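You operate a simulated robot arm through the tools that you are given. There is no shell and no other tool. Be economical: measure what you need, move in short steps, check, and stop when the job is done.

You are at the controls of a simulated two-armed robot. One attempt, no reset.

TASK
Stack the 9.5 m blue-cap tube from the free end of the dark bench on top of the 1.5 m blue-cap tube. Take the jar labelled "F 7" from the free end of the dark bench and put it on the top of the wooden boxes. Fetch the white-banded ring and set it on the top of the wooden boxes. Put the blue-banded ring from the top of the wooden boxes on the fourth shelf from the bottom of the blue shelving. Put one of the paper discs from the middle shelf of the blue shelving on the fourth shelf from the bottom of the blue shelving. Take the purple-banded ring from the black tray and put it on the top of the steel rack. Lift the white tray lid open. Any order will do. Set down upright: jar.

Only the result counts: the job must be done as asked and must still hold three seconds after the hand-in. Knocking over, shifting, dropping, spilling or breaking anything else fails it. Lids that push on must go on centred and level and be pressed home; caps that screw on are set level and turned clockwise until they are tight.

THE ROBOT
Two 7-joint arms with two-finger parallel grippers on one trunk, on a base that drives. Base frame: it is fixed to the floor where the robot stands at the start and does not move with it; the origin is under the middle of the robot, x ahead of it, y to its left, z up. Readings come in mm, rad, newtons and seconds.
The left shoulder is at the start at [20, 113, 1272], the right one opposite. With the tool pointing down near the work surface each hand reaches from about 100 to 480 mm from the robot's upright axis, wherever it stands, measured 20 degrees to its own side. Places, roughly: blue-banded ring [1250, 1000, 750]; blue-cap tube [500, -250, 1000]; fourth shelf of the blue shelving [3200, 1200, 1300]; jar [500, 0, 1000]; paper disc (6x8x3 cm) [3400, 800, 900]; purple-banded ring (6x6x2 cm) [1700, -5000, 900]; top of the steel rack [-1500, -3700, 900]; top of the wooden boxes [1600, 1100, 600]; white tray lid [2400, -4900, 900]; white-banded ring (6x6x2 cm) [800, 400, 900]. Payload 1.57 kg a hand.
The tool frame of a hand sits at the grasp point between the pads (the TCP): z along the fingers, y along the line on which they close. The tips reach 30 mm beyond it. Largest opening 80 mm; finger width 17, thickness 12; the body of the gripper, 40 by 82 mm, starts 80 mm behind the TCP.
Orientation is that of the tool frame in the base frame, as [roll, pitch, yaw] about the fixed x, y, z axes, in that order (R = Rz(yaw) Ry(pitch) Rx(roll)). With the fingers straight down and closing along the base's y, the tool's x points along the base's -x, its y along +y and its z along -z.

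THE INTERFACE
- The arms move only by the tool jog_arm. It takes "left_rows", "right_rows" or both (then of equal length, played together; a hand with none holds still); each is one flat list of numbers, 7 for each row, row after row: the shift along the base's x, y, z in m, then the turn, a rotation vector about the base's x, y, z in rad, then the finger opening in m, from 0 to 0.08. In form: [x, y, z, rx, ry, rz, hand, x, y, z, rx, ry, rz, hand, ...]. A call has 1 to 8 rows; each row is the pose to reach, as a shift and turn from the pose commanded when the call began. Each row takes 0.2 s and may step no farther than 50 mm and 0.15 rad from the row before; otherwise, or with a gripper value out of range, the whole call is refused. A pose out of reach is approached as far as the arm can. The call stops where the force on the tool passes 40 N (or 10 N more than at its start, if that is more) or the arm is blocked; 0.2 s more then pass. The fingers move at their own pace (about 45 mm/s each) and stop on an object; they squeeze with about 38 N. The grip force told is the motor's: it shows also when the fingers shut on nothing. Time passes only in rows, and 0.2 s behind the last, so rows that repeat a pose let the fingers close. It gives the time, the measured TCP pose, the force on the tool (base axes), the opening and the grip force at its end, in the units of the frame above (readings bear some noise), with the torque about the TCP (base axes, N m) and any sound that the robot's microphone picked up, and new pictures: "pictures" is both (left out), scene, wrist or none (wrist: the cameras of the hands that moved).
- Cameras (640 x 400 px; columns grow to the right, rows downward): "scene" is now at [96.8, -3.6, 1395.6]; the picture's right is [-0.05, -1.00, 0.00], its down [-0.59, 0.03, -0.81] and it looks along [0.81, -0.04, -0.59] (base axes); focal length 215 px, centre (320, 200). "left" rides on the left gripper at [72, 7, -122] in its tool frame; the picture's right is [-0.09, 1.00, 0.00], its down [-0.84, -0.08, -0.54] and it looks along [-0.54, -0.05, 0.84] (tool axes); focal length 238 px, centre (320, 200). "right" rides on the right gripper at [72, -7, -122] in its tool frame; the picture's right is [0.09, 1.00, 0.00], its down [-0.84, 0.08, -0.54] and it looks along [-0.54, 0.05, 0.84] (tool axes); focal length 238 px, centre (320, 200). There is no depth. A picture from a camera that has moved, and an enlarged one, comes with that camera's place and axes in the base frame and with its lens.
- raise_lower(by): slides the trunk up (or, below 0, down) by that many mm; the arms and the scene camera ride with it, the base frame stays. It gives what a move gives, with no picture.
- roll_base(legs): drives the robot by 1 to 6 legs, each [ahead, left, turn to the left] in mm, mm and rad, along the robot's own axes; the way and the turn of a leg run together, so that a leg with both is an arc; at most 1500 mm and 3.142 rad a leg. The arms and the cameras ride along, it lands a little off, and it stops where it bumps. It gives what a move gives, and a new picture of the scene camera.
- pan_tilt(pan, tilt): turns the head with the scene camera to pan (to the left, within 1.396 rad either way) and tilt (down, from -0.506 to 1.204), counted from straight ahead of the robot. It gives what a move gives, and a new picture of the scene camera.
- zoom(camera, box): a new picture of the part [left, top, right, bottom] of that camera's present view, enlarged. The clock stands still meanwhile.
- finish_job(): hands the job in; it is judged then, once.

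Work in short steps. Places have to be worked out from the pictures, the camera data and where the tool is seen: move nearer, look again, correct. Check each grasp and each placing, and mend what went wrong. You have 196 turns and 260 pictures in all, those below and enlarged ones among them. Open the grippers and draw the arms clear of the work before you hand the job in, unless the task says otherwise.

The tools are called after "Emit:" as a command line: name --argument value ..., lists and objects as JSON in quotes. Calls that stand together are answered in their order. jog_arm: Moves the arms, as the interface text tells. Its arguments: {"type":"object","properties":{"left_rows":{"type":"array"},"right_rows":{"type":"array"},"pictures":{"type":"string","enum":["both","scene","wrist","none"]}},"required":[]} The other tools are called the same way: raise_lower (by) slides the trunk up or down; roll_base (legs) drives the base; pan_tilt (pan, tilt) turns the head that bears the scene camera; zoom (camera, box) takes an enlarged picture of a part of a camera's view; finish_job () hands the job in.

At the start:

```text
clock: 0.0
left_position: [438.9, 149.4, 1248.4]
left_tcp_rot: [3.14, 0.0, -3.139]
left_wrist_force: [0.4, -0.4, -0.1]
left_moment: [0.01, 0.01, -0.04]
left_width: 80.0
left_grip_force: 0.0
right_position: [328.0, -230.3, 1268.3]
right_tcp_rot: [3.141, -0.001, 3.14]
right_wrist_force: [0.3, -1.1, 0.6]
right_moment: [0.02, 0.0, -0.01]
right_width: 80.3
right_grip_force: 0.0
trunk travel left (down, up): [-325.0, 245.0]
robot x, y, heading: [-0.2, -1.7, -0.001]
head pan, tilt: [-0.047, 0.63]
```

scene: 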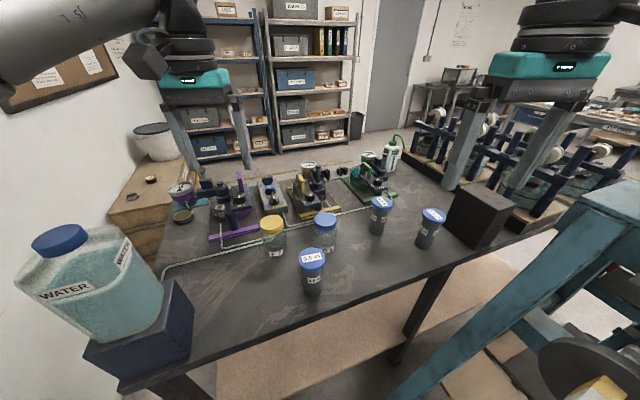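
right: 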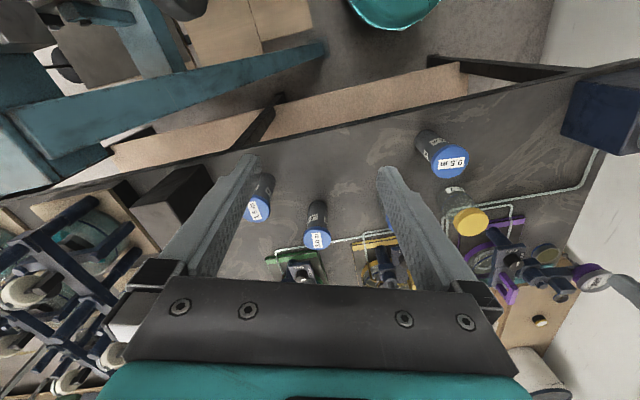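
left: 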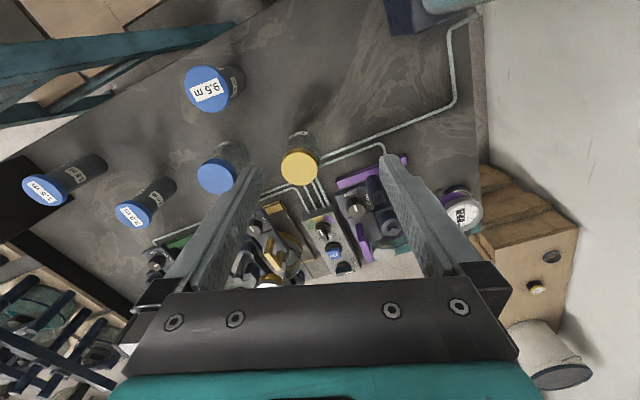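

The bench holds several capped tubes and jars. I'll zoom in to read the labels.

Emit:
zoom --camera "scene" --box '[240, 160, 480, 310]'

Emit:
zoom --camera "left" --box '[0, 40, 340, 250]'

Emit:
zoom --camera "scene" --box '[100, 120, 340, 270]'

```text
2.67 times, centred on (360, 235) of scene
camera zoom: at [96.8, -3.6, 1395.6], right [-0.05, -1.0, 0.0], down [-0.59, 0.03, -0.81], along [0.81, -0.04, -0.59], focal length 573 px, centre (213, 107)
```

zoom: 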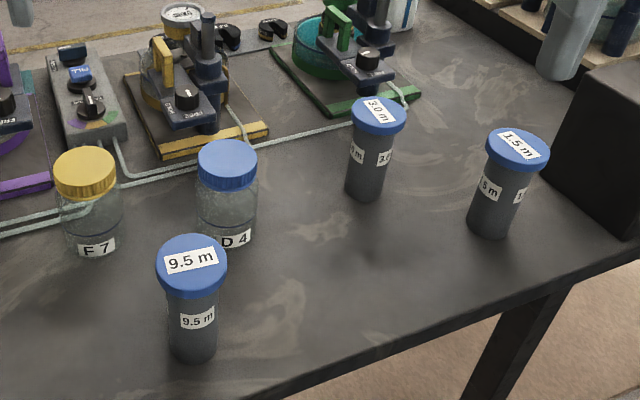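

```text
1.88 times, centred on (170, 145) of left
camera zoom: at [365.7, 156.5, 1368.4], right [0.09, 1.0, 0.0], down [0.84, -0.08, 0.54], along [0.54, -0.05, -0.84], focal length 449 px, centre (602, 304)
```

zoom: 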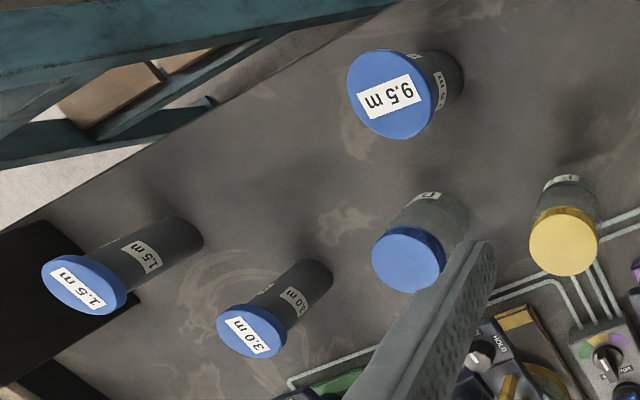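

```text
2.67 times, centred on (220, 195) of scene
camera zoom: at [96.8, -3.6, 1395.6], right [-0.05, -1.0, 0.0], down [-0.59, 0.03, -0.81], along [0.81, -0.04, -0.59], focal length 573 px, centre (587, 213)
```

zoom: 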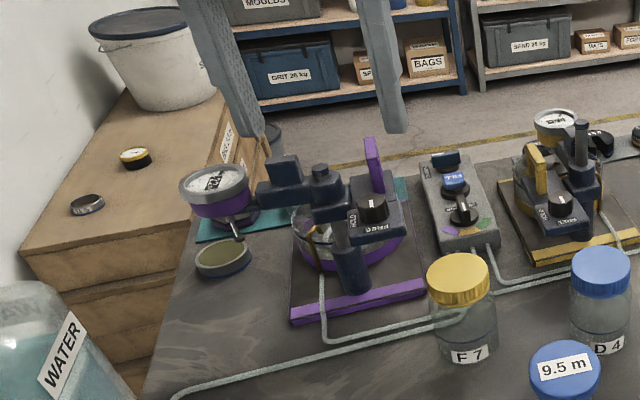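

Estimates from two views: 9.5 m cap at about (400,0,1020), 1.5 m cap at (531,-337,1013), and F7 lid at (538,106,990). Before moving the base I'll look right and down to see how close the teal stand is.

Emit:
pan_tilt --pan -0.9 --tilt 0.9

Emit:
pan_tilt --pan -0.8 --tilt 0.2

Emit:
pan_tilt --pan 0.4 --tilt 0.35

```text
clock: 1.2
left_position: [437.3, 149.4, 1248.7]
left_tcp_rot: [-3.141, -0.001, -3.138]
left_wrist_force: [-0.1, -0.8, 0.8]
left_moment: [0.02, 0.0, 0.0]
left_width: 79.8
left_grip_force: 0.1
right_position: [330.1, -229.9, 1268.4]
right_tcp_rot: [-3.142, 0.0, -3.139]
right_wrist_force: [0.2, -0.2, 0.8]
right_moment: [0.02, -0.02, -0.01]
right_width: 80.0
right_grip_force: 0.2
trunk travel left (down, up): [-325.0, 245.0]
robot x, y, heading: [0.5, -2.0, 0.004]
head pan, tilt: [-0.901, 0.901]
camera scene: at [56.4, -58.5, 1373.4], right [-0.78, -0.62, 0.0], down [-0.49, 0.61, -0.62], along [0.39, -0.49, -0.78], focal length 215 px, centre (320, 200)
```

scene: 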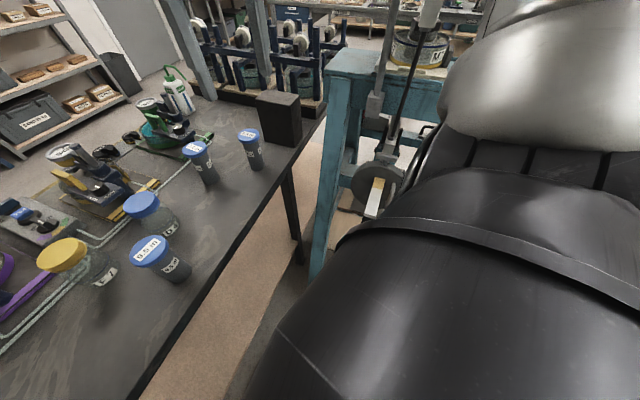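

```text
clock: 2.2
left_position: [436.4, 149.9, 1247.7]
left_tcp_rot: [3.14, 0.001, -3.14]
left_wrist_force: [-0.6, 0.4, 0.3]
left_moment: [0.01, -0.02, 0.02]
left_width: 80.0
left_grip_force: 0.0
right_position: [329.7, -230.6, 1268.7]
right_tcp_rot: [3.141, -0.001, 3.141]
right_wrist_force: [-0.8, 0.1, 0.1]
right_moment: [-0.01, 0.01, 0.04]
right_width: 79.9
right_grip_force: 0.1
trunk travel left (down, up): [-325.0, 245.0]
robot x, y, heading: [2.3, 1.5, 0.005]
head pan, tilt: [-0.799, 0.201]
camera scene: at [74.4, -66.2, 1434.9], right [-0.72, -0.7, 0.0], down [-0.14, 0.14, -0.98], along [0.68, -0.7, -0.2], focal length 215 px, centre (320, 200)
```

scene: 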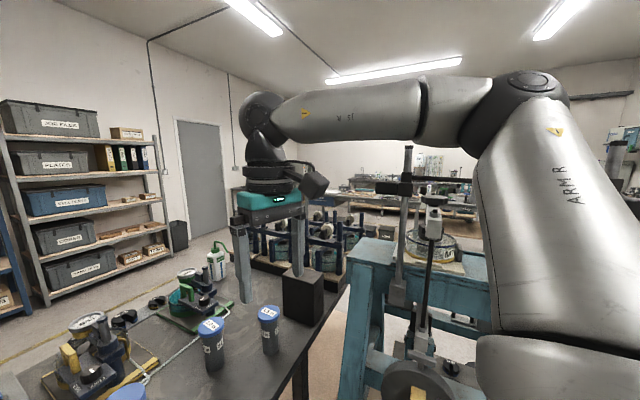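

```text
clock: 3.6
left_position: [438.6, 148.8, 1247.0]
left_tcp_rot: [3.142, -0.001, -3.141]
left_wrist_force: [0.2, -0.7, 0.1]
left_moment: [-0.02, -0.01, 0.02]
left_width: 80.0
left_grip_force: 0.0
right_position: [330.4, -228.9, 1268.4]
right_tcp_rot: [-3.141, -0.001, 3.142]
right_wrist_force: [0.1, 0.2, 0.0]
right_moment: [0.03, -0.01, 0.01]
right_width: 80.1
right_grip_force: 0.0
trunk travel left (down, up): [-325.0, 245.0]
robot x, y, heading: [-1.1, 1.3, 0.002]
head pan, tilt: [0.4, 0.351]
camera scene: at [95.2, 36.8, 1421.0], right [0.39, -0.92, 0.0], down [-0.32, -0.13, -0.94], along [0.87, 0.36, -0.34], focal length 215 px, centre (320, 200)
```

scene: 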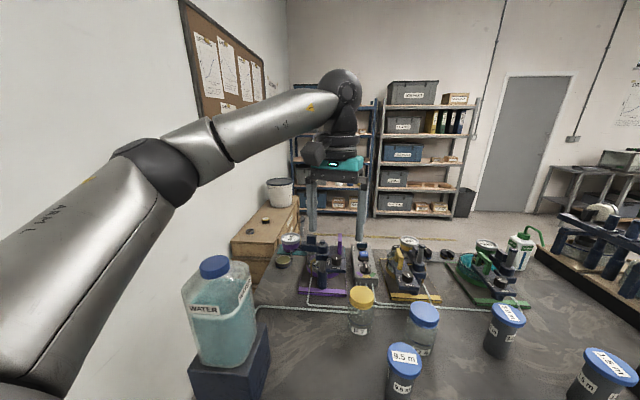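

The tubes stand well apart. I bring the right hand above the 9.5 m tube and move the left hand outwards so the two stay clear of each other.

Emit:
jog_arm --right_rows '[0.012, 0.038, -0.012, 0, 0, 0, 0.08, 0.024, 0.077, -0.024, 0, 0, 0, 0.08, 0.036, 0.115, -0.036, 0, 0, 0, 0.08, 0.048, 0.153, -0.048, 0, 0, 0, 0.08, 0.06, 0.19, -0.06, 0, 0, 0, 0.08, 0.07, 0.23, -0.07, 0, 0, 0, 0.08]' --left_rows '[0, 0.03, 0, 0, 0, 0, 0.08, 0, 0.06, 0, 0, 0, 0, 0.08, 0, 0.09, 0, 0, 0, 0, 0.08, 0, 0.12, 0, 0, 0, 0, 0.08, 0, 0.12, 0, 0, 0, 0, 0.08, 0, 0.12, 0, 0, 0, 0, 0.08]' --pictures "wrist"

```text
clock: 5.0
left_position: [440.6, 269.8, 1246.2]
left_tcp_rot: [3.141, -0.001, -3.137]
left_wrist_force: [0.6, -0.3, 1.1]
left_moment: [-0.02, -0.02, -0.01]
left_width: 79.9
left_grip_force: 0.2
right_position: [368.2, -75.6, 1220.1]
right_tcp_rot: [3.14, -0.001, 3.139]
right_wrist_force: [-0.2, -0.2, -0.4]
right_moment: [0.02, -0.02, 0.02]
right_width: 80.0
right_grip_force: 0.1
right hand out of reach, approached as far as the arm can: row 5, 6
trunk travel left (down, up): [-325.0, 245.0]
robot x, y, heading: [-0.1, -0.1, 0.002]
head pan, tilt: [0.4, 0.351]
camera right: at [295.9, -82.0, 1342.1], right [-0.09, 1.0, 0.0], down [0.84, 0.08, 0.54], along [0.54, 0.05, -0.84], focal length 238 px, centre (320, 200)
camera left: at [367.0, 276.5, 1368.5], right [0.09, 1.0, 0.0], down [0.84, -0.08, 0.54], along [0.54, -0.05, -0.84], focal length 238 px, centre (320, 200)
```

right: 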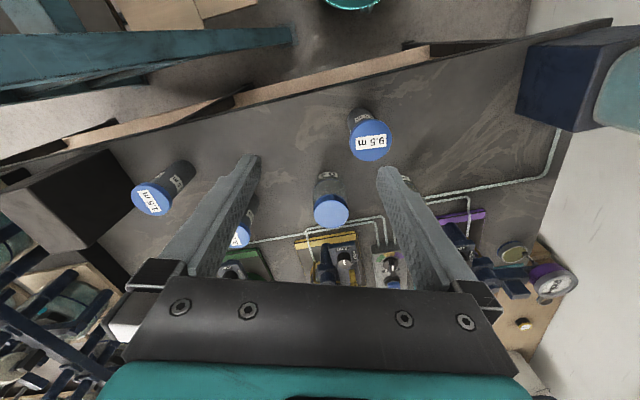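
left: 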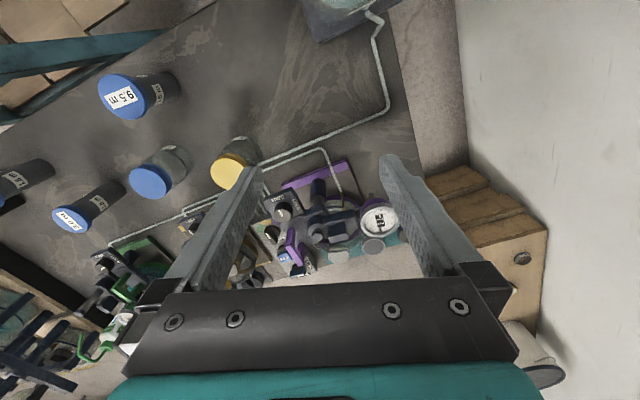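

The right arm cannot cross to y=0, so the base will have to turn. I test how far the right hand reaches towards the 1.5 m tube from here, staying high.

Emit:
jog_arm --right_rows '[0.025, -0.043, 0.005, 0, 0, 0, 0.08, 0.05, -0.086, 0.01, 0, 0, 0, 0.08, 0.075, -0.13, 0.015, 0, 0, 0, 0.08, 0.1, -0.17, 0.02, 0, 0, 0, 0.08, 0.125, -0.213, 0.02, 0, 0, 0, 0.08, 0.15, -0.255, 0.02, 0, 0, 0, 0.08, 0.162, -0.262, 0.0, 0, 0, 0, 0.08]' --pictures "wrist"

```text
refused: row 3 steps farther than a row can; nothing moved
```

Emit:
jog_arm --right_rows '[0.023, -0.04, 0.0, 0, 0, 0, 0.08, 0.046, -0.08, 0.0, 0, 0, 0, 0.08, 0.069, -0.12, 0.0, 0, 0, 0, 0.08, 0.092, -0.16, 0.0, 0, 0, 0, 0.08, 0.115, -0.2, 0.0, 0, 0, 0, 0.08, 0.138, -0.24, 0.0, 0, 0, 0, 0.08, 0.161, -0.262, 0.0, 0, 0, 0, 0.08]' --pictures "wrist"

```text
clock: 6.6
left_position: [437.5, 270.0, 1247.6]
left_tcp_rot: [-3.141, 0.002, -3.138]
left_wrist_force: [-0.1, 0.6, 0.7]
left_moment: [0.01, 0.0, 0.0]
left_width: 79.9
left_grip_force: 0.1
right_position: [514.3, -318.4, 1223.3]
right_tcp_rot: [-3.139, 0.001, -3.141]
right_wrist_force: [-0.8, 0.7, 1.1]
right_moment: [-0.03, -0.03, 0.0]
right_width: 79.9
right_grip_force: 0.0
right hand out of reach, approached as far as the arm can: row 7
trunk travel left (down, up): [-325.0, 245.0]
robot x, y, heading: [1.2, 2.8, -0.001]
head pan, tilt: [0.4, 0.351]
camera right: at [442.5, -325.4, 1343.8], right [-0.09, 1.0, 0.0], down [0.84, 0.08, 0.54], along [0.54, 0.05, -0.84], focal length 238 px, centre (320, 200)
```

right: 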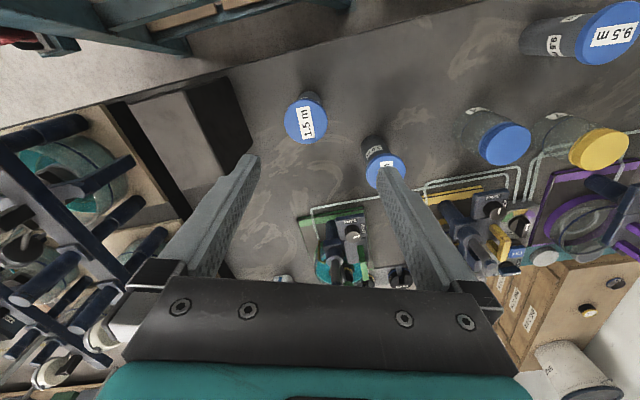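

The right hand reaches (514,-318), and from there the 1.5 m cap fixes at (530,-337,1013). The room appears turned about +0.31 rad. I retract both hands a little and turn left 0.35 rad so the right arm can take the 9.5 m tube.

Emit:
jog_arm --right_rows '[-0.02, 0.03, 0.0, 0, 0, 0, 0.08, -0.04, 0.06, 0.0, 0, 0, 0, 0.08, -0.06, 0.09, 0.0, 0, 0, 0, 0.08, -0.08, 0.12, 0.0, 0, 0, 0, 0.08, -0.11, 0.15, 0.0, 0, 0, 0, 0.08, -0.13, 0.18, 0.0, 0, 0, 0, 0.08]' --left_rows '[-0.03, -0.01, 0, 0, 0, 0, 0.08, -0.06, -0.02, 0, 0, 0, 0, 0.08, -0.09, -0.03, 0, 0, 0, 0, 0.08, -0.11, -0.04, 0, 0, 0, 0, 0.08, -0.11, -0.04, 0, 0, 0, 0, 0.08, -0.11, -0.04, 0, 0, 0, 0, 0.08]' --pictures "none"

Emit:
roll_base --legs '[[0, 0, 0.35]]'

Emit:
pan_tilt --pan 1.39 --tilt 0.55

Emit:
pan_tilt --pan -1.39 --tilt 0.55

```text
clock: 8.0
left_position: [329.7, 229.9, 1246.6]
left_tcp_rot: [-3.141, 0.001, -3.137]
left_wrist_force: [-0.8, 0.3, 0.0]
left_moment: [0.02, 0.01, 0.0]
left_width: 79.8
left_grip_force: 0.1
right_position: [382.8, -138.1, 1221.9]
right_tcp_rot: [-3.141, 0.001, 3.141]
right_wrist_force: [0.2, 1.4, 0.5]
right_moment: [-0.01, -0.02, 0.01]
right_width: 79.8
right_grip_force: 0.0
trunk travel left (down, up): [-325.0, 245.0]
robot x, y, heading: [0.7, 0.8, 0.002]
head pan, tilt: [0.4, 0.351]
```

```text
clock: 9.5
left_position: [229.7, 328.3, 1246.8]
left_tcp_rot: [3.141, -0.001, -2.79]
left_wrist_force: [0.3, 0.1, -0.5]
left_moment: [0.02, 0.01, 0.0]
left_width: 79.9
left_grip_force: 0.1
right_position: [407.2, 3.2, 1222.0]
right_tcp_rot: [-3.141, 0.0, -2.791]
right_wrist_force: [-0.4, 0.8, 0.9]
right_moment: [-0.01, 0.01, 0.05]
right_width: 80.1
right_grip_force: 0.0
trunk travel left (down, up): [-325.0, 245.0]
robot x, y, heading: [1.7, 1.9, 0.347]
head pan, tilt: [0.4, 0.351]
camera scene: at [76.8, 67.7, 1421.0], right [0.68, -0.73, 0.0], down [-0.25, -0.23, -0.94], along [0.69, 0.64, -0.34], focal length 215 px, centre (320, 200)
```

scene: 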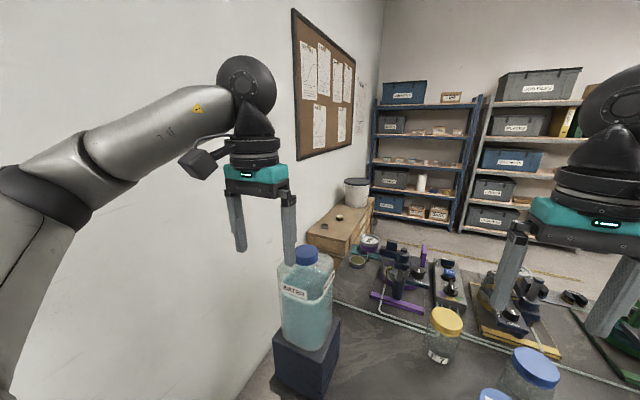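

```text
clock: 10.8
left_position: [231.1, 329.1, 1247.0]
left_tcp_rot: [-3.141, 0.0, -2.791]
left_wrist_force: [0.0, -0.3, 0.3]
left_moment: [0.01, -0.02, 0.01]
left_width: 80.1
left_grip_force: 0.0
right_position: [407.4, 1.5, 1222.3]
right_tcp_rot: [3.14, 0.0, -2.791]
right_wrist_force: [0.3, 0.2, -0.4]
right_moment: [-0.01, 0.05, -0.01]
right_width: 80.1
right_grip_force: 0.0
trunk travel left (down, up): [-325.0, 245.0]
robot x, y, heading: [2.2, 0.2, 0.35]
head pan, tilt: [1.389, 0.55]
camera scene: at [-6.2, 92.6, 1402.7], right [0.99, 0.17, 0.0], down [0.09, -0.52, -0.85], along [-0.14, 0.84, -0.52], focal length 215 px, centre (320, 200)
```

scene: 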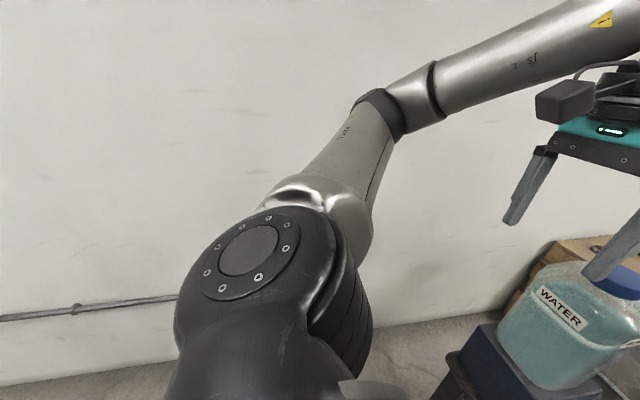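

```text
clock: 13.2
left_position: [230.1, 328.2, 1246.5]
left_tcp_rot: [-3.141, 0.0, -2.791]
left_wrist_force: [0.5, -0.5, -0.5]
left_moment: [-0.01, -0.04, -0.01]
left_width: 80.1
left_grip_force: 0.0
right_position: [407.2, 2.9, 1221.5]
right_tcp_rot: [-3.141, -0.001, -2.792]
right_wrist_force: [-0.2, -0.2, 0.0]
right_moment: [0.03, -0.02, -0.04]
right_width: 79.8
right_grip_force: 0.0
trunk travel left (down, up): [-325.0, 245.0]
robot x, y, heading: [-0.1, 0.6, 0.351]
head pan, tilt: [-1.389, 0.55]
camera scene: at [54.4, -73.3, 1402.7], right [-0.86, -0.51, 0.0], down [-0.27, 0.45, -0.85], along [0.43, -0.73, -0.52], focal length 215 px, centre (320, 200)
```

scene: 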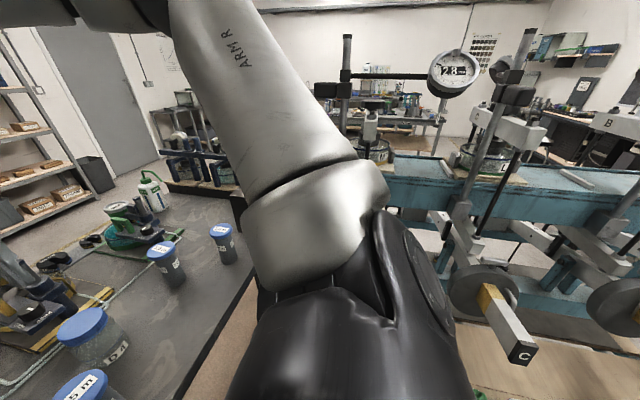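

Turned. The right hand is now above the 9.5 m tube, so I take a wrist view to check alignment.

Emit:
zoom --camera "right" --box '[160, 40, 480, 240]'

```text
2.00 times, centred on (320, 140) of right
camera zoom: at [341.9, -28.9, 1343.6], right [-0.43, 0.9, 0.0], down [0.76, 0.36, 0.54], along [0.49, 0.23, -0.84], focal length 477 px, centre (320, 320)
```

zoom: 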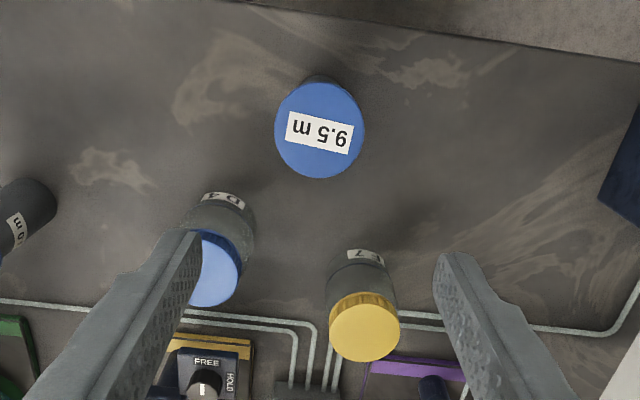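

The cap centre is at (400,-2), diameter about 58 mm. I descend onto the cap with TCP at z≈1008 and close.

Emit:
jog_arm --right_rows '[-0.007, -0.005, -0.043, 0, 0, 0, 0.08, -0.007, -0.005, -0.09, 0, 0, 0, 0.08, -0.007, -0.005, -0.135, 0, 0, 0, 0.08, -0.007, -0.005, -0.18, 0, 0, 0, 0.08, -0.007, -0.005, -0.214, 0, 0, 0, 0.08]' --pictures "wrist"

```text
clock: 14.4
left_position: [230.0, 329.3, 1246.4]
left_tcp_rot: [-3.141, 0.0, -2.789]
left_wrist_force: [-0.8, 0.1, 0.4]
left_moment: [0.0, 0.0, -0.03]
left_width: 80.1
left_grip_force: 0.2
right_position: [400.7, -2.7, 1006.8]
right_tcp_rot: [3.141, 0.0, -2.793]
right_wrist_force: [0.0, 0.1, -0.4]
right_moment: [-0.04, 0.0, 0.0]
right_width: 80.0
right_grip_force: 0.0
trunk travel left (down, up): [-325.0, 245.0]
robot x, y, heading: [2.2, -1.1, 0.356]
head pan, tilt: [-1.389, 0.55]
camera right: at [334.3, -35.1, 1128.3], right [-0.43, 0.9, 0.0], down [0.76, 0.36, 0.54], along [0.49, 0.23, -0.84], focal length 238 px, centre (320, 200)
```

right: 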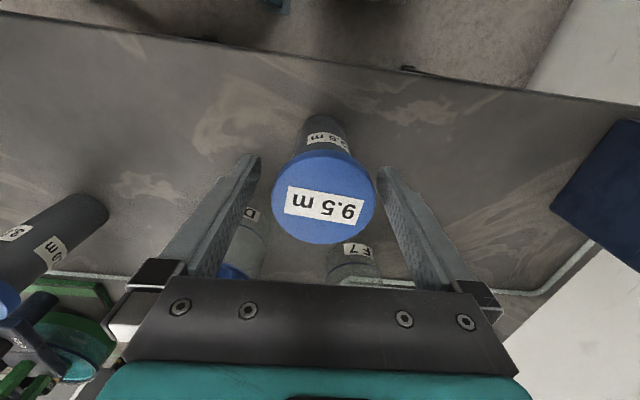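

The cap is centred between the fingers, its top at about z 1012. I lower 5 mm and close.

Emit:
jog_arm --right_rows '[0, 0, -0.005, 0, 0, 0, 0.08, 0, 0, -0.005, 0, 0, 0, 0.05, 0, 0, -0.005, 0, 0, 0, 0.03, 0, 0, -0.005, 0, 0, 0, 0.03]' --pictures "none"

Emit:
jog_arm --right_rows '[0, 0, 0.02, 0, 0, 0, 0.03, 0, 0, 0.06, 0, 0, 0, 0.03, 0, 0, 0.1, 0, 0, 0, 0.03, 0, 0, 0.145, 0, 0, 0, 0.03, 0, 0, 0.19, 0, 0, 0, 0.03]' --pictures "wrist"

```text
clock: 15.4
left_position: [229.9, 327.9, 1246.1]
left_tcp_rot: [3.14, 0.0, -2.79]
left_wrist_force: [0.0, -0.3, 0.9]
left_moment: [-0.01, -0.01, 0.01]
left_width: 80.2
left_grip_force: 0.0
right_position: [399.3, -3.9, 1003.1]
right_tcp_rot: [-3.141, 0.0, -2.791]
right_wrist_force: [-0.5, 0.9, 1.3]
right_moment: [0.07, -0.04, -0.01]
right_width: 57.9
right_grip_force: 26.9
trunk travel left (down, up): [-325.0, 245.0]
robot x, y, heading: [0.9, -2.5, 0.351]
head pan, tilt: [-1.389, 0.55]
```

```text
clock: 16.6
left_position: [230.2, 329.2, 1246.2]
left_tcp_rot: [3.141, -0.001, -2.79]
left_wrist_force: [-0.8, -0.5, -0.9]
left_moment: [-0.01, -0.02, -0.01]
left_width: 80.0
left_grip_force: 0.1
right_position: [401.1, -2.7, 1193.1]
right_tcp_rot: [3.141, 0.0, -2.791]
right_wrist_force: [-0.5, -0.7, -2.3]
right_moment: [-0.02, 0.02, -0.03]
right_width: 57.4
right_grip_force: 37.6
trunk travel left (down, up): [-325.0, 245.0]
robot x, y, heading: [2.3, 3.3, 0.352]
head pan, tilt: [-1.389, 0.55]
camera right: at [334.3, -33.9, 1314.7], right [-0.43, 0.9, 0.0], down [0.76, 0.36, 0.54], along [0.49, 0.23, -0.84], focal length 238 px, centre (320, 200)
```

right: 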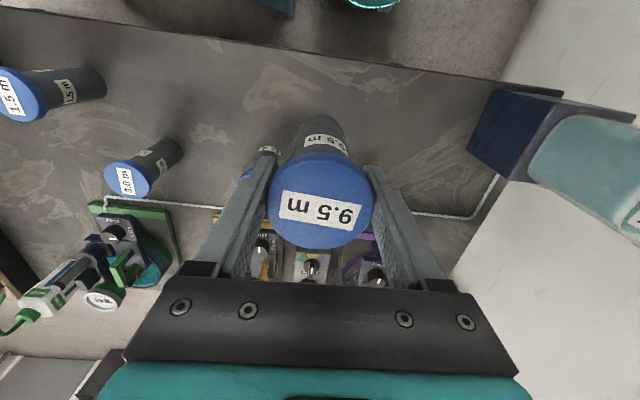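

Tube held (about 0.25 kg). I carry it over towards the 1.5 m tube from this heading.

Emit:
jog_arm --right_rows '[0.016, -0.042, 0, 0, 0, 0, 0.03, 0.032, -0.084, 0, 0, 0, 0, 0.03, 0.048, -0.126, 0, 0, 0, 0, 0.03, 0.064, -0.168, 0, 0, 0, 0, 0.03, 0.08, -0.21, 0, 0, 0, 0, 0.03, 0.096, -0.252, 0, 0, 0, 0, 0.03, 0.112, -0.294, 0, 0, 0, 0, 0.03, 0.13, -0.334, -0.01, 0, 0, 0, 0.03]' --pictures "wrist"

```text
clock: 18.4
left_position: [229.5, 329.1, 1246.8]
left_tcp_rot: [3.141, 0.001, -2.791]
left_wrist_force: [-0.1, 0.6, -0.3]
left_moment: [0.03, -0.04, 0.04]
left_width: 80.0
left_grip_force: 0.0
right_position: [505.7, -275.8, 1192.7]
right_tcp_rot: [3.141, 0.0, -2.791]
right_wrist_force: [1.2, -0.3, -2.7]
right_moment: [-0.02, -0.02, 0.02]
right_width: 57.5
right_grip_force: 38.3
right hand out of reach, approached as far as the arm can: row 7, 8
trunk travel left (down, up): [-325.0, 245.0]
robot x, y, heading: [0.2, 3.6, 0.346]
head pan, tilt: [-1.389, 0.55]
camera right: at [439.1, -307.1, 1313.9], right [-0.43, 0.9, 0.0], down [0.76, 0.36, 0.54], along [0.49, 0.23, -0.84], focal length 238 px, centre (320, 200)
```

right: 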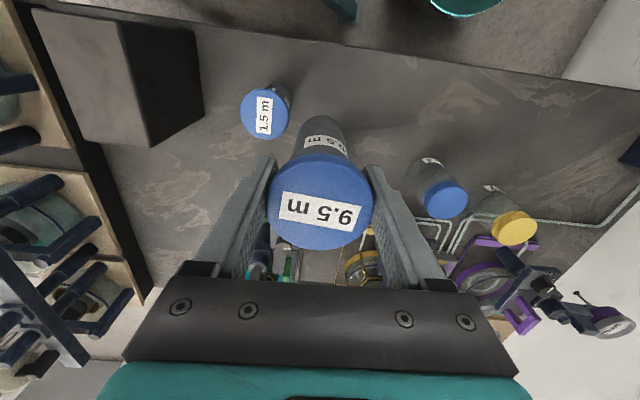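

Heading 0 gave more reach to that side. I retract, turn back to heading 0, raise the trunk for extra reach, then extend.

Emit:
jog_arm --right_rows '[-0.016, 0.042, 0, 0, 0, 0, 0.03, -0.032, 0.084, 0, 0, 0, 0, 0.03, -0.048, 0.126, 0, 0, 0, 0, 0.03, -0.064, 0.168, 0, 0, 0, 0, 0.03, -0.08, 0.21, 0, 0, 0, 0, 0.03, -0.096, 0.252, 0, 0, 0, 0, 0.03]' --pictures "none"

Emit:
roll_base --legs '[[0, 0, -0.35]]'

Emit:
raise_lower --by 60

Emit:
jog_arm --right_rows '[0.022, -0.04, -0.01, 0, 0, 0, 0.03, 0.044, -0.08, -0.02, 0, 0, 0, 0.03, 0.066, -0.12, -0.03, 0, 0, 0, 0.03, 0.088, -0.15, -0.04, 0, 0, 0, 0.03, 0.11, -0.17, -0.05, 0, 0, 0, 0.03, 0.13, -0.19, -0.06, 0, 0, 0, 0.03]' --pictures "wrist"

```text
clock: 19.8
left_position: [230.6, 329.4, 1246.7]
left_tcp_rot: [-3.142, 0.0, -2.789]
left_wrist_force: [0.3, 0.3, -0.3]
left_moment: [-0.04, -0.01, -0.02]
left_width: 80.1
left_grip_force: 0.0
right_position: [409.9, -24.2, 1193.9]
right_tcp_rot: [3.141, -0.001, -2.794]
right_wrist_force: [-0.2, 0.1, -2.3]
right_moment: [-0.03, 0.0, -0.01]
right_width: 57.5
right_grip_force: 37.3
trunk travel left (down, up): [-325.0, 245.0]
robot x, y, heading: [0.4, 0.5, 0.356]
head pan, tilt: [-1.389, 0.55]
```

```text
clock: 21.3
left_position: [329.6, 228.7, 1245.6]
left_tcp_rot: [-3.14, 0.0, -3.139]
left_wrist_force: [-0.8, -0.4, -0.2]
left_moment: [-0.03, 0.02, 0.01]
left_width: 80.0
left_grip_force: 0.0
right_position: [377.5, -164.0, 1193.0]
right_tcp_rot: [-3.141, 0.0, -3.141]
right_wrist_force: [0.4, -0.9, -2.4]
right_moment: [-0.01, 0.04, -0.01]
right_width: 57.5
right_grip_force: 38.3
trunk travel left (down, up): [-325.0, 245.0]
robot x, y, heading: [-0.6, 2.3, 0.003]
head pan, tilt: [-1.389, 0.55]
camera scene: at [25.8, -88.0, 1402.7], right [-0.98, -0.18, 0.0], down [-0.09, 0.51, -0.85], along [0.15, -0.84, -0.52], focal length 215 px, centre (320, 200)
```

scene: 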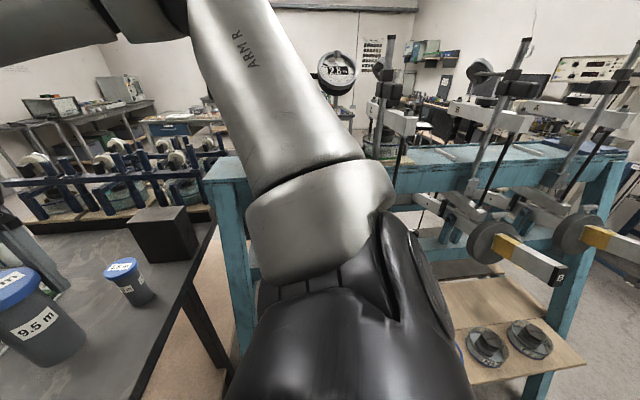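

```text
clock: 22.3
left_position: [328.7, 229.6, 1306.2]
left_tcp_rot: [3.141, -0.001, -3.14]
left_wrist_force: [-0.1, 0.1, 0.0]
left_moment: [0.0, -0.05, 0.01]
left_width: 80.1
left_grip_force: 0.0
right_position: [376.4, -165.3, 1253.2]
right_tcp_rot: [-3.141, -0.001, -3.14]
right_wrist_force: [0.1, 0.4, -2.7]
right_moment: [0.0, 0.02, 0.0]
right_width: 57.7
right_grip_force: 38.0
trunk travel left (down, up): [-385.0, 185.0]
robot x, y, heading: [3.2, -2.6, -0.001]
head pan, tilt: [-1.389, 0.55]
```

```text
clock: 23.7
left_position: [330.1, 228.0, 1306.2]
left_tcp_rot: [3.138, 0.001, -3.141]
left_wrist_force: [-0.3, -1.3, -1.1]
left_moment: [0.02, -0.03, 0.01]
left_width: 79.9
left_grip_force: 0.0
right_position: [504.9, -356.9, 1193.2]
right_tcp_rot: [-3.139, -0.001, 3.138]
right_wrist_force: [-0.2, -1.2, -3.2]
right_moment: [0.03, 0.01, 0.0]
right_width: 57.5
right_grip_force: 37.9
trunk travel left (down, up): [-385.0, 185.0]
robot x, y, heading: [-0.4, 1.4, -0.005]
head pan, tilt: [-1.389, 0.55]
camera right: at [433.3, -363.6, 1314.6], right [-0.09, 1.0, 0.0], down [0.84, 0.08, 0.54], along [0.54, 0.05, -0.84], focal length 238 px, centre (320, 200)
```

right: 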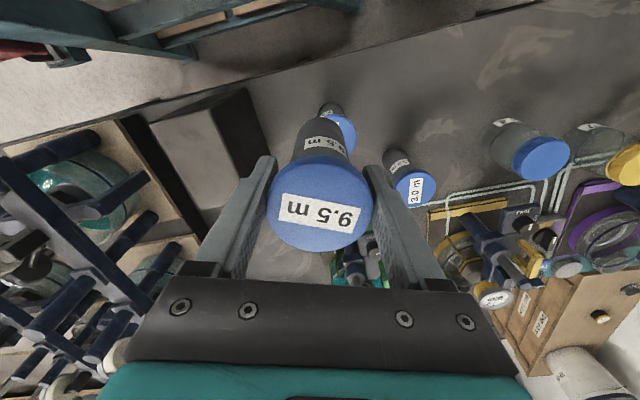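

I move to about (529.5,-338) and lower to z 1135, leaving a small gap above the cap.

Emit:
jog_arm --right_rows '[0.012, 0.01, -0.0, 0, 0, 0, 0.03, 0.0245, 0.019, 0, 0, 0, 0, 0.03, 0.0245, 0.019, -0.03, 0, 0, 0, 0.03, 0.0245, 0.019, -0.058, 0, 0, 0, 0.03]' --pictures "wrist"

Emit:
pan_tilt --pan -0.6 --tilt 0.55

```text
clock: 24.7
left_position: [328.2, 230.4, 1306.7]
left_tcp_rot: [-3.141, 0.0, -3.14]
left_wrist_force: [-0.7, 0.5, 0.3]
left_moment: [-0.03, -0.01, 0.0]
left_width: 80.1
left_grip_force: 0.1
right_position: [516.2, -327.4, 1137.5]
right_tcp_rot: [-3.14, 0.002, 3.139]
right_wrist_force: [-0.3, 0.1, -1.3]
right_moment: [-0.01, 0.0, 0.0]
right_width: 57.6
right_grip_force: 37.6
right hand out of reach, approached as far as the arm can: row 1, 2, 3, 4
trunk travel left (down, up): [-385.0, 185.0]
robot x, y, heading: [-0.8, 1.4, 0.001]
head pan, tilt: [-1.389, 0.55]
camera right: at [443.3, -334.9, 1258.5], right [-0.09, 1.0, 0.0], down [0.84, 0.08, 0.54], along [0.54, 0.05, -0.84], focal length 238 px, centre (320, 200)
```

right: 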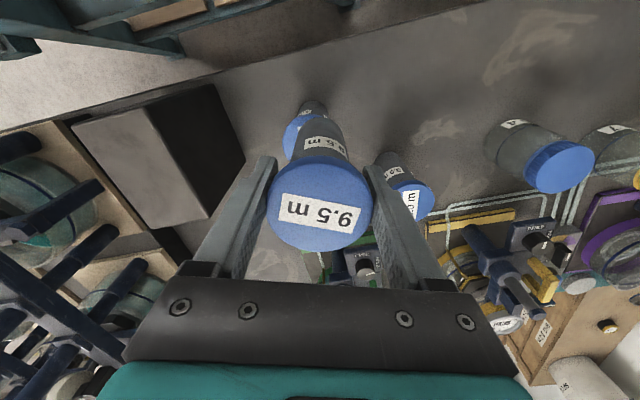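

```text
clock: 25.9
left_position: [330.1, 230.0, 1306.5]
left_tcp_rot: [3.141, 0.0, -3.141]
left_wrist_force: [0.5, 1.0, -1.1]
left_moment: [0.01, 0.01, 0.0]
left_width: 79.9
left_grip_force: 0.0
right_position: [515.1, -329.1, 1137.1]
right_tcp_rot: [-3.14, 0.001, -3.141]
right_wrist_force: [-0.1, -0.3, -2.1]
right_moment: [-0.01, 0.01, 0.02]
right_width: 57.5
right_grip_force: 38.2
trunk travel left (down, up): [-385.0, 185.0]
robot x, y, heading: [-0.4, 2.5, 0.001]
head pan, tilt: [-0.6, 0.55]
camera scene: at [83.7, -50.3, 1462.7], right [-0.57, -0.82, 0.0], down [-0.43, 0.3, -0.85], along [0.7, -0.48, -0.52], focal length 215 px, centre (320, 200)
```

scene: 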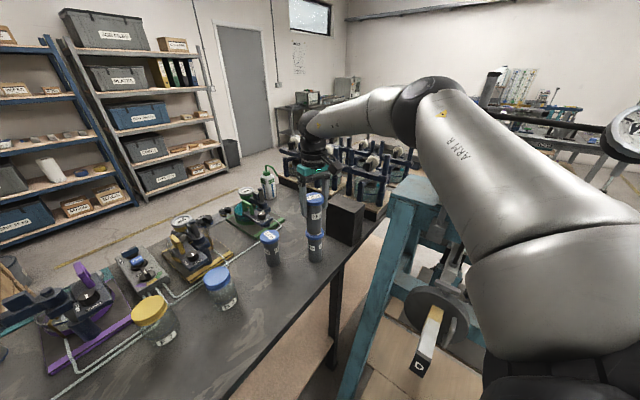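

The arm is fully stretched, about 15 mm short. I raise a little and drive the base 35 mm ahead and 15 mm right.

Emit:
jog_arm --right_rows '[-0.01, 0.01, 0.03, 0, 0, 0, 0.03]' --pictures "none"

Emit:
roll_base --legs '[[35, -15, 0]]'

```text
clock: 26.3
left_position: [327.9, 231.4, 1307.6]
left_tcp_rot: [3.14, 0.002, -3.141]
left_wrist_force: [0.0, 1.0, -0.5]
left_moment: [0.0, -0.03, 0.0]
left_width: 79.9
left_grip_force: 0.0
right_position: [504.6, -316.2, 1167.2]
right_tcp_rot: [-3.141, 0.0, -3.139]
right_wrist_force: [0.0, 0.3, -3.0]
right_moment: [-0.02, 0.01, 0.01]
right_width: 57.3
right_grip_force: 37.8
trunk travel left (down, up): [-385.0, 185.0]
robot x, y, heading: [-3.3, 2.5, -0.005]
head pan, tilt: [-0.6, 0.55]
```

```text
clock: 27.1
left_position: [365.5, 214.7, 1305.3]
left_tcp_rot: [3.141, -0.001, -3.14]
left_wrist_force: [0.6, 0.2, 0.3]
left_moment: [0.04, 0.07, 0.0]
left_width: 79.9
left_grip_force: 0.1
right_position: [541.2, -333.3, 1166.5]
right_tcp_rot: [3.141, -0.001, -3.141]
right_wrist_force: [1.3, -0.5, -2.8]
right_moment: [0.03, 0.05, 0.01]
right_width: 57.3
right_grip_force: 38.2
trunk travel left (down, up): [-385.0, 185.0]
robot x, y, heading: [34.4, -16.6, -0.001]
head pan, tilt: [-0.6, 0.55]
camera scene: at [119.5, -65.6, 1462.6], right [-0.56, -0.83, 0.0], down [-0.43, 0.3, -0.85], along [0.7, -0.48, -0.52], focal length 215 px, centre (320, 200)
```

scene: 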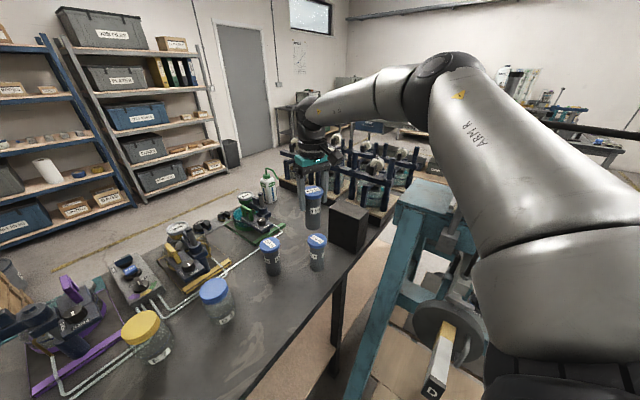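

No bump. I align over the cap and come down to z≈1128 for a close check.

Emit:
jog_arm --right_rows '[-0.012, -0.005, 0, 0, 0, 0, 0.03, -0.012, -0.005, -0.02, 0, 0, 0, 0.03, -0.012, -0.005, -0.04, 0, 0, 0, 0.03]' --pictures "none"

Emit:
zoom --camera "scene" --box '[250, 140, 410, 290]'

Emit:
zoom --camera "right" --box '[220, 60, 420, 260]'

```text
clock: 27.9
left_position: [362.7, 214.5, 1307.3]
left_tcp_rot: [3.141, 0.0, -3.14]
left_wrist_force: [0.0, -0.5, 0.5]
left_moment: [-0.02, 0.02, 0.03]
left_width: 79.9
left_grip_force: 0.0
right_position: [528.9, -335.2, 1127.2]
right_tcp_rot: [3.141, -0.002, 3.141]
right_wrist_force: [0.6, 0.5, -2.6]
right_moment: [0.01, 0.03, 0.0]
right_width: 57.6
right_grip_force: 38.1
trunk travel left (down, up): [-385.0, 185.0]
robot x, y, heading: [37.6, -17.9, 0.011]
head pan, tilt: [-0.6, 0.55]
```

```text
2.67 times, centred on (330, 215) of scene
camera zoom: at [117.6, -65.2, 1462.7], right [-0.56, -0.83, 0.0], down [-0.43, 0.29, -0.85], along [0.7, -0.48, -0.52], focal length 573 px, centre (293, 160)
```

zoom: 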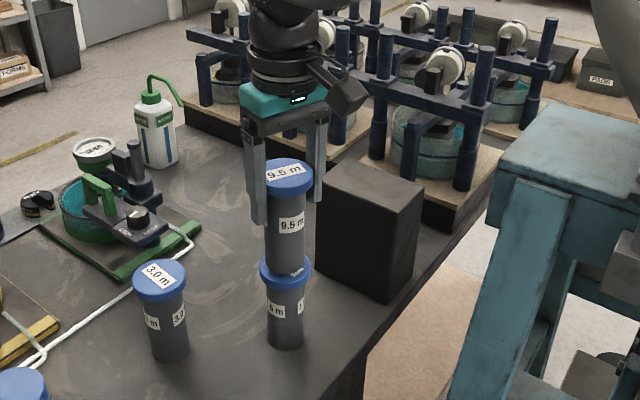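

```text
2.00 times, centred on (320, 160) of right
camera zoom: at [454.9, -344.3, 1248.7], right [-0.09, 1.0, 0.0], down [0.84, 0.08, 0.54], along [0.54, 0.05, -0.84], focal length 477 px, centre (320, 280)
```

zoom: 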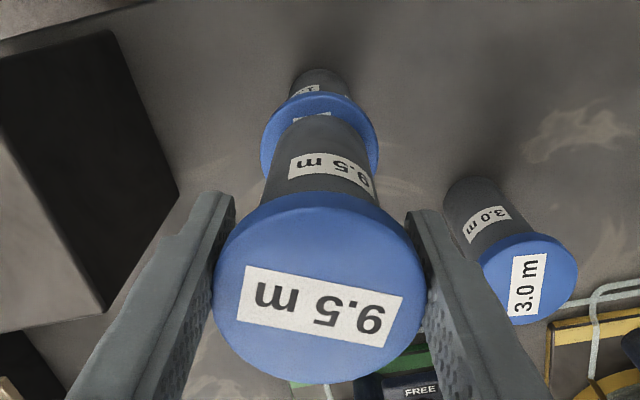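

Aligned within 1–2 mm. I lower gently in 3 mm rows, watching the force.

Emit:
jog_arm --right_rows '[0.001, -0.001, -0.004, 0, 0, 0, 0.03, 0.001, -0.001, -0.008, 0, 0, 0, 0.03, 0.001, -0.001, -0.011, 0, 0, 0, 0.03]' --pictures "none"

```text
clock: 28.7
left_position: [361.9, 215.7, 1307.5]
left_tcp_rot: [3.141, 0.0, -3.14]
left_wrist_force: [0.5, -0.1, 0.0]
left_moment: [-0.02, 0.01, 0.01]
left_width: 79.9
left_grip_force: 0.0
right_position: [528.3, -338.1, 1119.3]
right_tcp_rot: [-3.14, 0.006, -3.139]
right_wrist_force: [-3.0, -1.9, 18.8]
right_moment: [-0.43, 0.55, -0.01]
right_width: 57.3
right_grip_force: 37.8
trunk travel left (down, up): [-385.0, 185.0]
robot x, y, heading: [38.1, -15.7, 0.002]
head pan, tilt: [-0.6, 0.55]
```

Contact at z≈1119. I ease off 1.5 mm and look before releasing.

Emit:
jog_arm --right_rows '[0, 0, 0.002, 0, 0, 0, 0.03]' --pictures "none"

Emit:
zoom --camera "scene" --box '[290, 170, 350, 280]'

Emit:
zoom --camera "right" --box '[220, 60, 420, 260]'

```text
clock: 29.1
left_position: [361.3, 215.9, 1306.7]
left_tcp_rot: [-3.141, 0.0, -3.14]
left_wrist_force: [0.4, 1.3, -0.1]
left_moment: [0.03, 0.01, -0.01]
left_width: 80.1
left_grip_force: 0.1
right_position: [527.6, -337.1, 1120.3]
right_tcp_rot: [3.141, 0.003, 3.141]
right_wrist_force: [-1.7, -2.9, 18.6]
right_moment: [-0.42, 0.23, 0.05]
right_width: 57.4
right_grip_force: 38.1
trunk travel left (down, up): [-385.0, 185.0]
robot x, y, heading: [34.1, -14.3, 0.002]
head pan, tilt: [-0.6, 0.55]
```

```text
3.64 times, centred on (320, 225) of scene
camera zoom: at [116.0, -64.2, 1462.9], right [-0.56, -0.83, 0.0], down [-0.43, 0.29, -0.85], along [0.7, -0.48, -0.52], focal length 782 px, centre (320, 109)
```

zoom: 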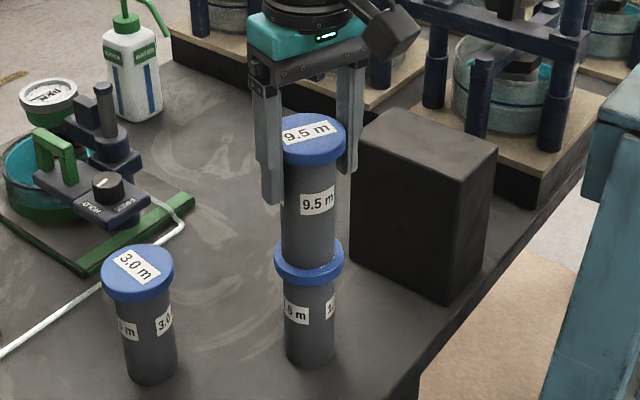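

```text
2.00 times, centred on (320, 160) of right
camera zoom: at [455.6, -344.4, 1241.4], right [-0.09, 1.0, 0.0], down [0.83, 0.08, 0.55], along [0.54, 0.05, -0.84], focal length 477 px, centre (320, 280)
```

zoom: 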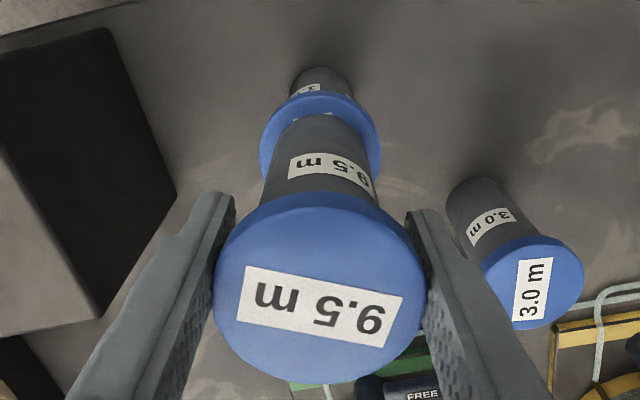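

Stack looks centred. I unload a bit more, then open the fingers.

Emit:
jog_arm --right_rows '[0, 0, 0.0015, 0, 0, 0, 0.03, 0, 0, 0.0015, 0, 0, 0, 0.03]' --pictures "none"

```text
clock: 29.7
left_position: [363.0, 215.2, 1306.6]
left_tcp_rot: [-3.141, -0.001, -3.139]
left_wrist_force: [0.0, -0.3, -0.3]
left_moment: [0.03, 0.01, 0.03]
left_width: 80.1
left_grip_force: 0.1
right_position: [528.7, -337.1, 1120.5]
right_tcp_rot: [3.141, 0.001, -3.14]
right_wrist_force: [1.8, -1.2, 9.8]
right_moment: [-0.24, -0.26, 0.01]
right_width: 57.6
right_grip_force: 38.2
trunk travel left (down, up): [-385.0, 185.0]
robot x, y, heading: [35.2, -10.8, 0.001]
head pan, tilt: [-0.6, 0.55]
```

Emit:
jog_arm --right_rows '[0, 0, 0.001, 0, 0, 0, 0.056, 0, 0, 0.001, 0, 0, 0, 0.066, 0, 0, 0.001, 0, 0, 0, 0.08, 0, 0, 0.001, 0, 0, 0, 0.08, 0, 0, 0.03, 0, 0, 0, 0.08, 0, 0, 0.075, 0, 0, 0, 0.08, 0, 0, 0.11, 0, 0, 0, 0.08]' --pictures "scene"

Emit:
zoom --camera "scene" --box '[290, 170, 350, 280]'

```text
clock: 31.3
left_position: [363.1, 215.7, 1306.8]
left_tcp_rot: [-3.14, 0.0, 3.141]
left_wrist_force: [0.3, 0.4, -0.4]
left_moment: [-0.01, 0.03, -0.01]
left_width: 79.9
left_grip_force: 0.0
right_position: [528.5, -337.0, 1229.8]
right_tcp_rot: [3.142, 0.0, -3.142]
right_wrist_force: [0.4, 0.6, 0.0]
right_moment: [-0.03, 0.0, 0.01]
right_width: 80.0
right_grip_force: 0.0
trunk travel left (down, up): [-385.0, 185.0]
robot x, y, heading: [37.1, -18.9, 0.002]
head pan, tilt: [-0.6, 0.55]
camera scene: at [117.3, -64.7, 1462.7], right [-0.56, -0.83, 0.0], down [-0.43, 0.29, -0.85], along [0.7, -0.48, -0.52], focal length 215 px, centre (320, 200)
```

scene: 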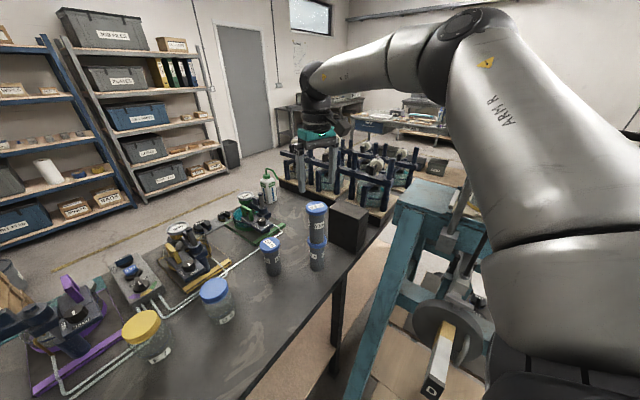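

```text
3.64 times, centred on (320, 225) of scene
camera zoom: at [117.3, -64.7, 1462.7], right [-0.56, -0.83, 0.0], down [-0.43, 0.29, -0.85], along [0.7, -0.48, -0.52], focal length 782 px, centre (320, 109)
```

zoom: 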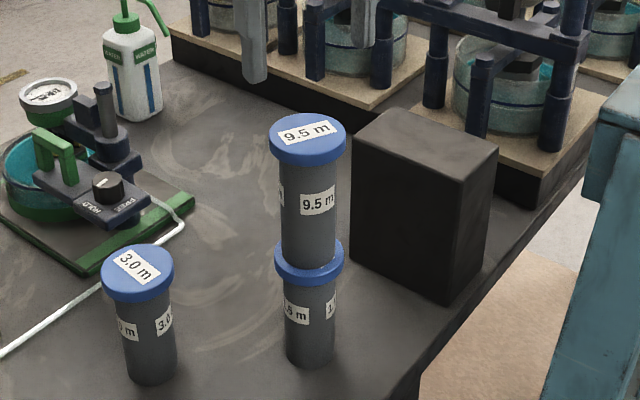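

The stack stands. Next is jar F7 with the left hand, at about (541,108). I retract the right hand and bring the left above the jar.

Emit:
jog_arm --left_rows '[0.03, -0.018, -0.03, 0, 0, 0, 0.08, 0.06, -0.036, -0.06, 0, 0, 0, 0.08, 0.09, -0.054, -0.09, 0, 0, 0, 0.08, 0.12, -0.072, -0.12, 0, 0, 0, 0.08, 0.15, -0.09, -0.15, 0, 0, 0, 0.08, 0.176, -0.107, -0.18, 0, 0, 0, 0.08]' --right_rows '[-0.03, 0.02, 0.01, 0, 0, 0, 0.08, -0.06, 0.04, 0.02, 0, 0, 0, 0.08, -0.09, 0.06, 0.03, 0, 0, 0, 0.08, -0.12, 0.08, 0.04, 0, 0, 0, 0.08, -0.15, 0.09, 0.04, 0, 0, 0, 0.08, -0.18, 0.09, 0.04, 0, 0, 0, 0.08]' --pictures "none"

Emit:
zoom --camera "left" --box '[120, 40, 520, 290]'

```text
clock: 32.7
left_position: [537.8, 107.9, 1126.5]
left_tcp_rot: [3.14, 0.0, -3.141]
left_wrist_force: [0.0, -0.6, 0.1]
left_moment: [0.02, 0.0, 0.0]
left_width: 79.9
left_grip_force: 0.1
right_position: [347.0, -249.3, 1270.5]
right_tcp_rot: [3.139, 0.001, 3.141]
right_wrist_force: [0.2, -0.2, -0.7]
right_moment: [0.02, 0.0, -0.02]
right_width: 79.9
right_grip_force: 0.0
trunk travel left (down, up): [-385.0, 185.0]
robot x, y, heading: [36.7, -17.9, 0.0]
head pan, tilt: [-0.6, 0.55]
```

```text
1.60 times, centred on (320, 165) of left
camera zoom: at [465.8, 114.9, 1247.6], right [0.09, 1.0, 0.0], down [0.84, -0.08, 0.54], along [0.54, -0.05, -0.84], focal length 381 px, centre (320, 256)
```

zoom: 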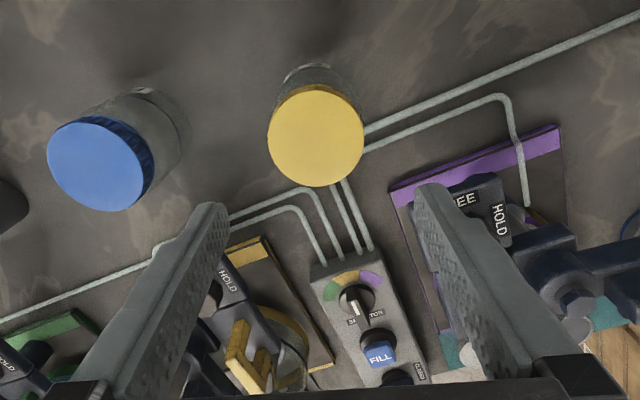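

Jar lid centre is at about (539,106). I descend to z≈977 and look.

Emit:
jog_arm --left_rows '[0.001, -0.002, -0.04, 0, 0, 0, 0.08, 0.001, -0.002, -0.08, 0, 0, 0, 0.08, 0.001, -0.002, -0.115, 0, 0, 0, 0.08, 0.001, -0.002, -0.135, 0, 0, 0, 0.08, 0.001, -0.002, -0.149, 0, 0, 0, 0.08]' --pictures "wrist"

```text
clock: 33.9
left_position: [548.7, 109.6, 988.9]
left_tcp_rot: [3.141, 0.018, -3.136]
left_wrist_force: [0.2, -1.0, -0.7]
left_moment: [-0.01, 0.02, 0.02]
left_width: 80.1
left_grip_force: 0.1
right_position: [348.5, -247.8, 1272.5]
right_tcp_rot: [-3.14, -0.001, -3.141]
right_wrist_force: [-0.2, 0.6, -0.3]
right_moment: [-0.01, 0.02, 0.0]
right_width: 80.2
right_grip_force: 0.1
trunk travel left (down, up): [-385.0, 185.0]
robot x, y, heading: [35.2, -10.5, 0.004]
head pan, tilt: [-0.6, 0.55]
camera left: at [473.6, 116.3, 1108.6], right [0.09, 1.0, 0.0], down [0.83, -0.07, 0.56], along [0.56, -0.05, -0.83], focal length 238 px, centre (320, 200)
```

left: 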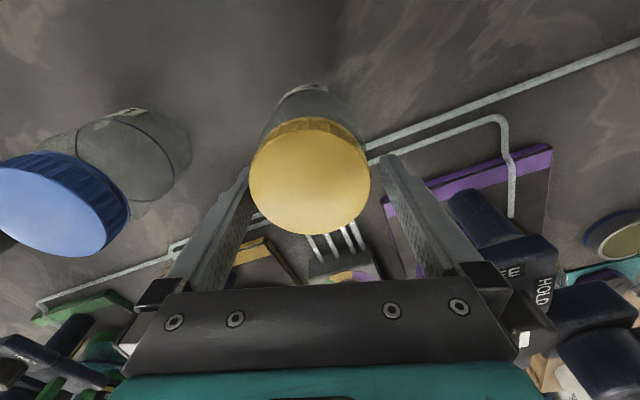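

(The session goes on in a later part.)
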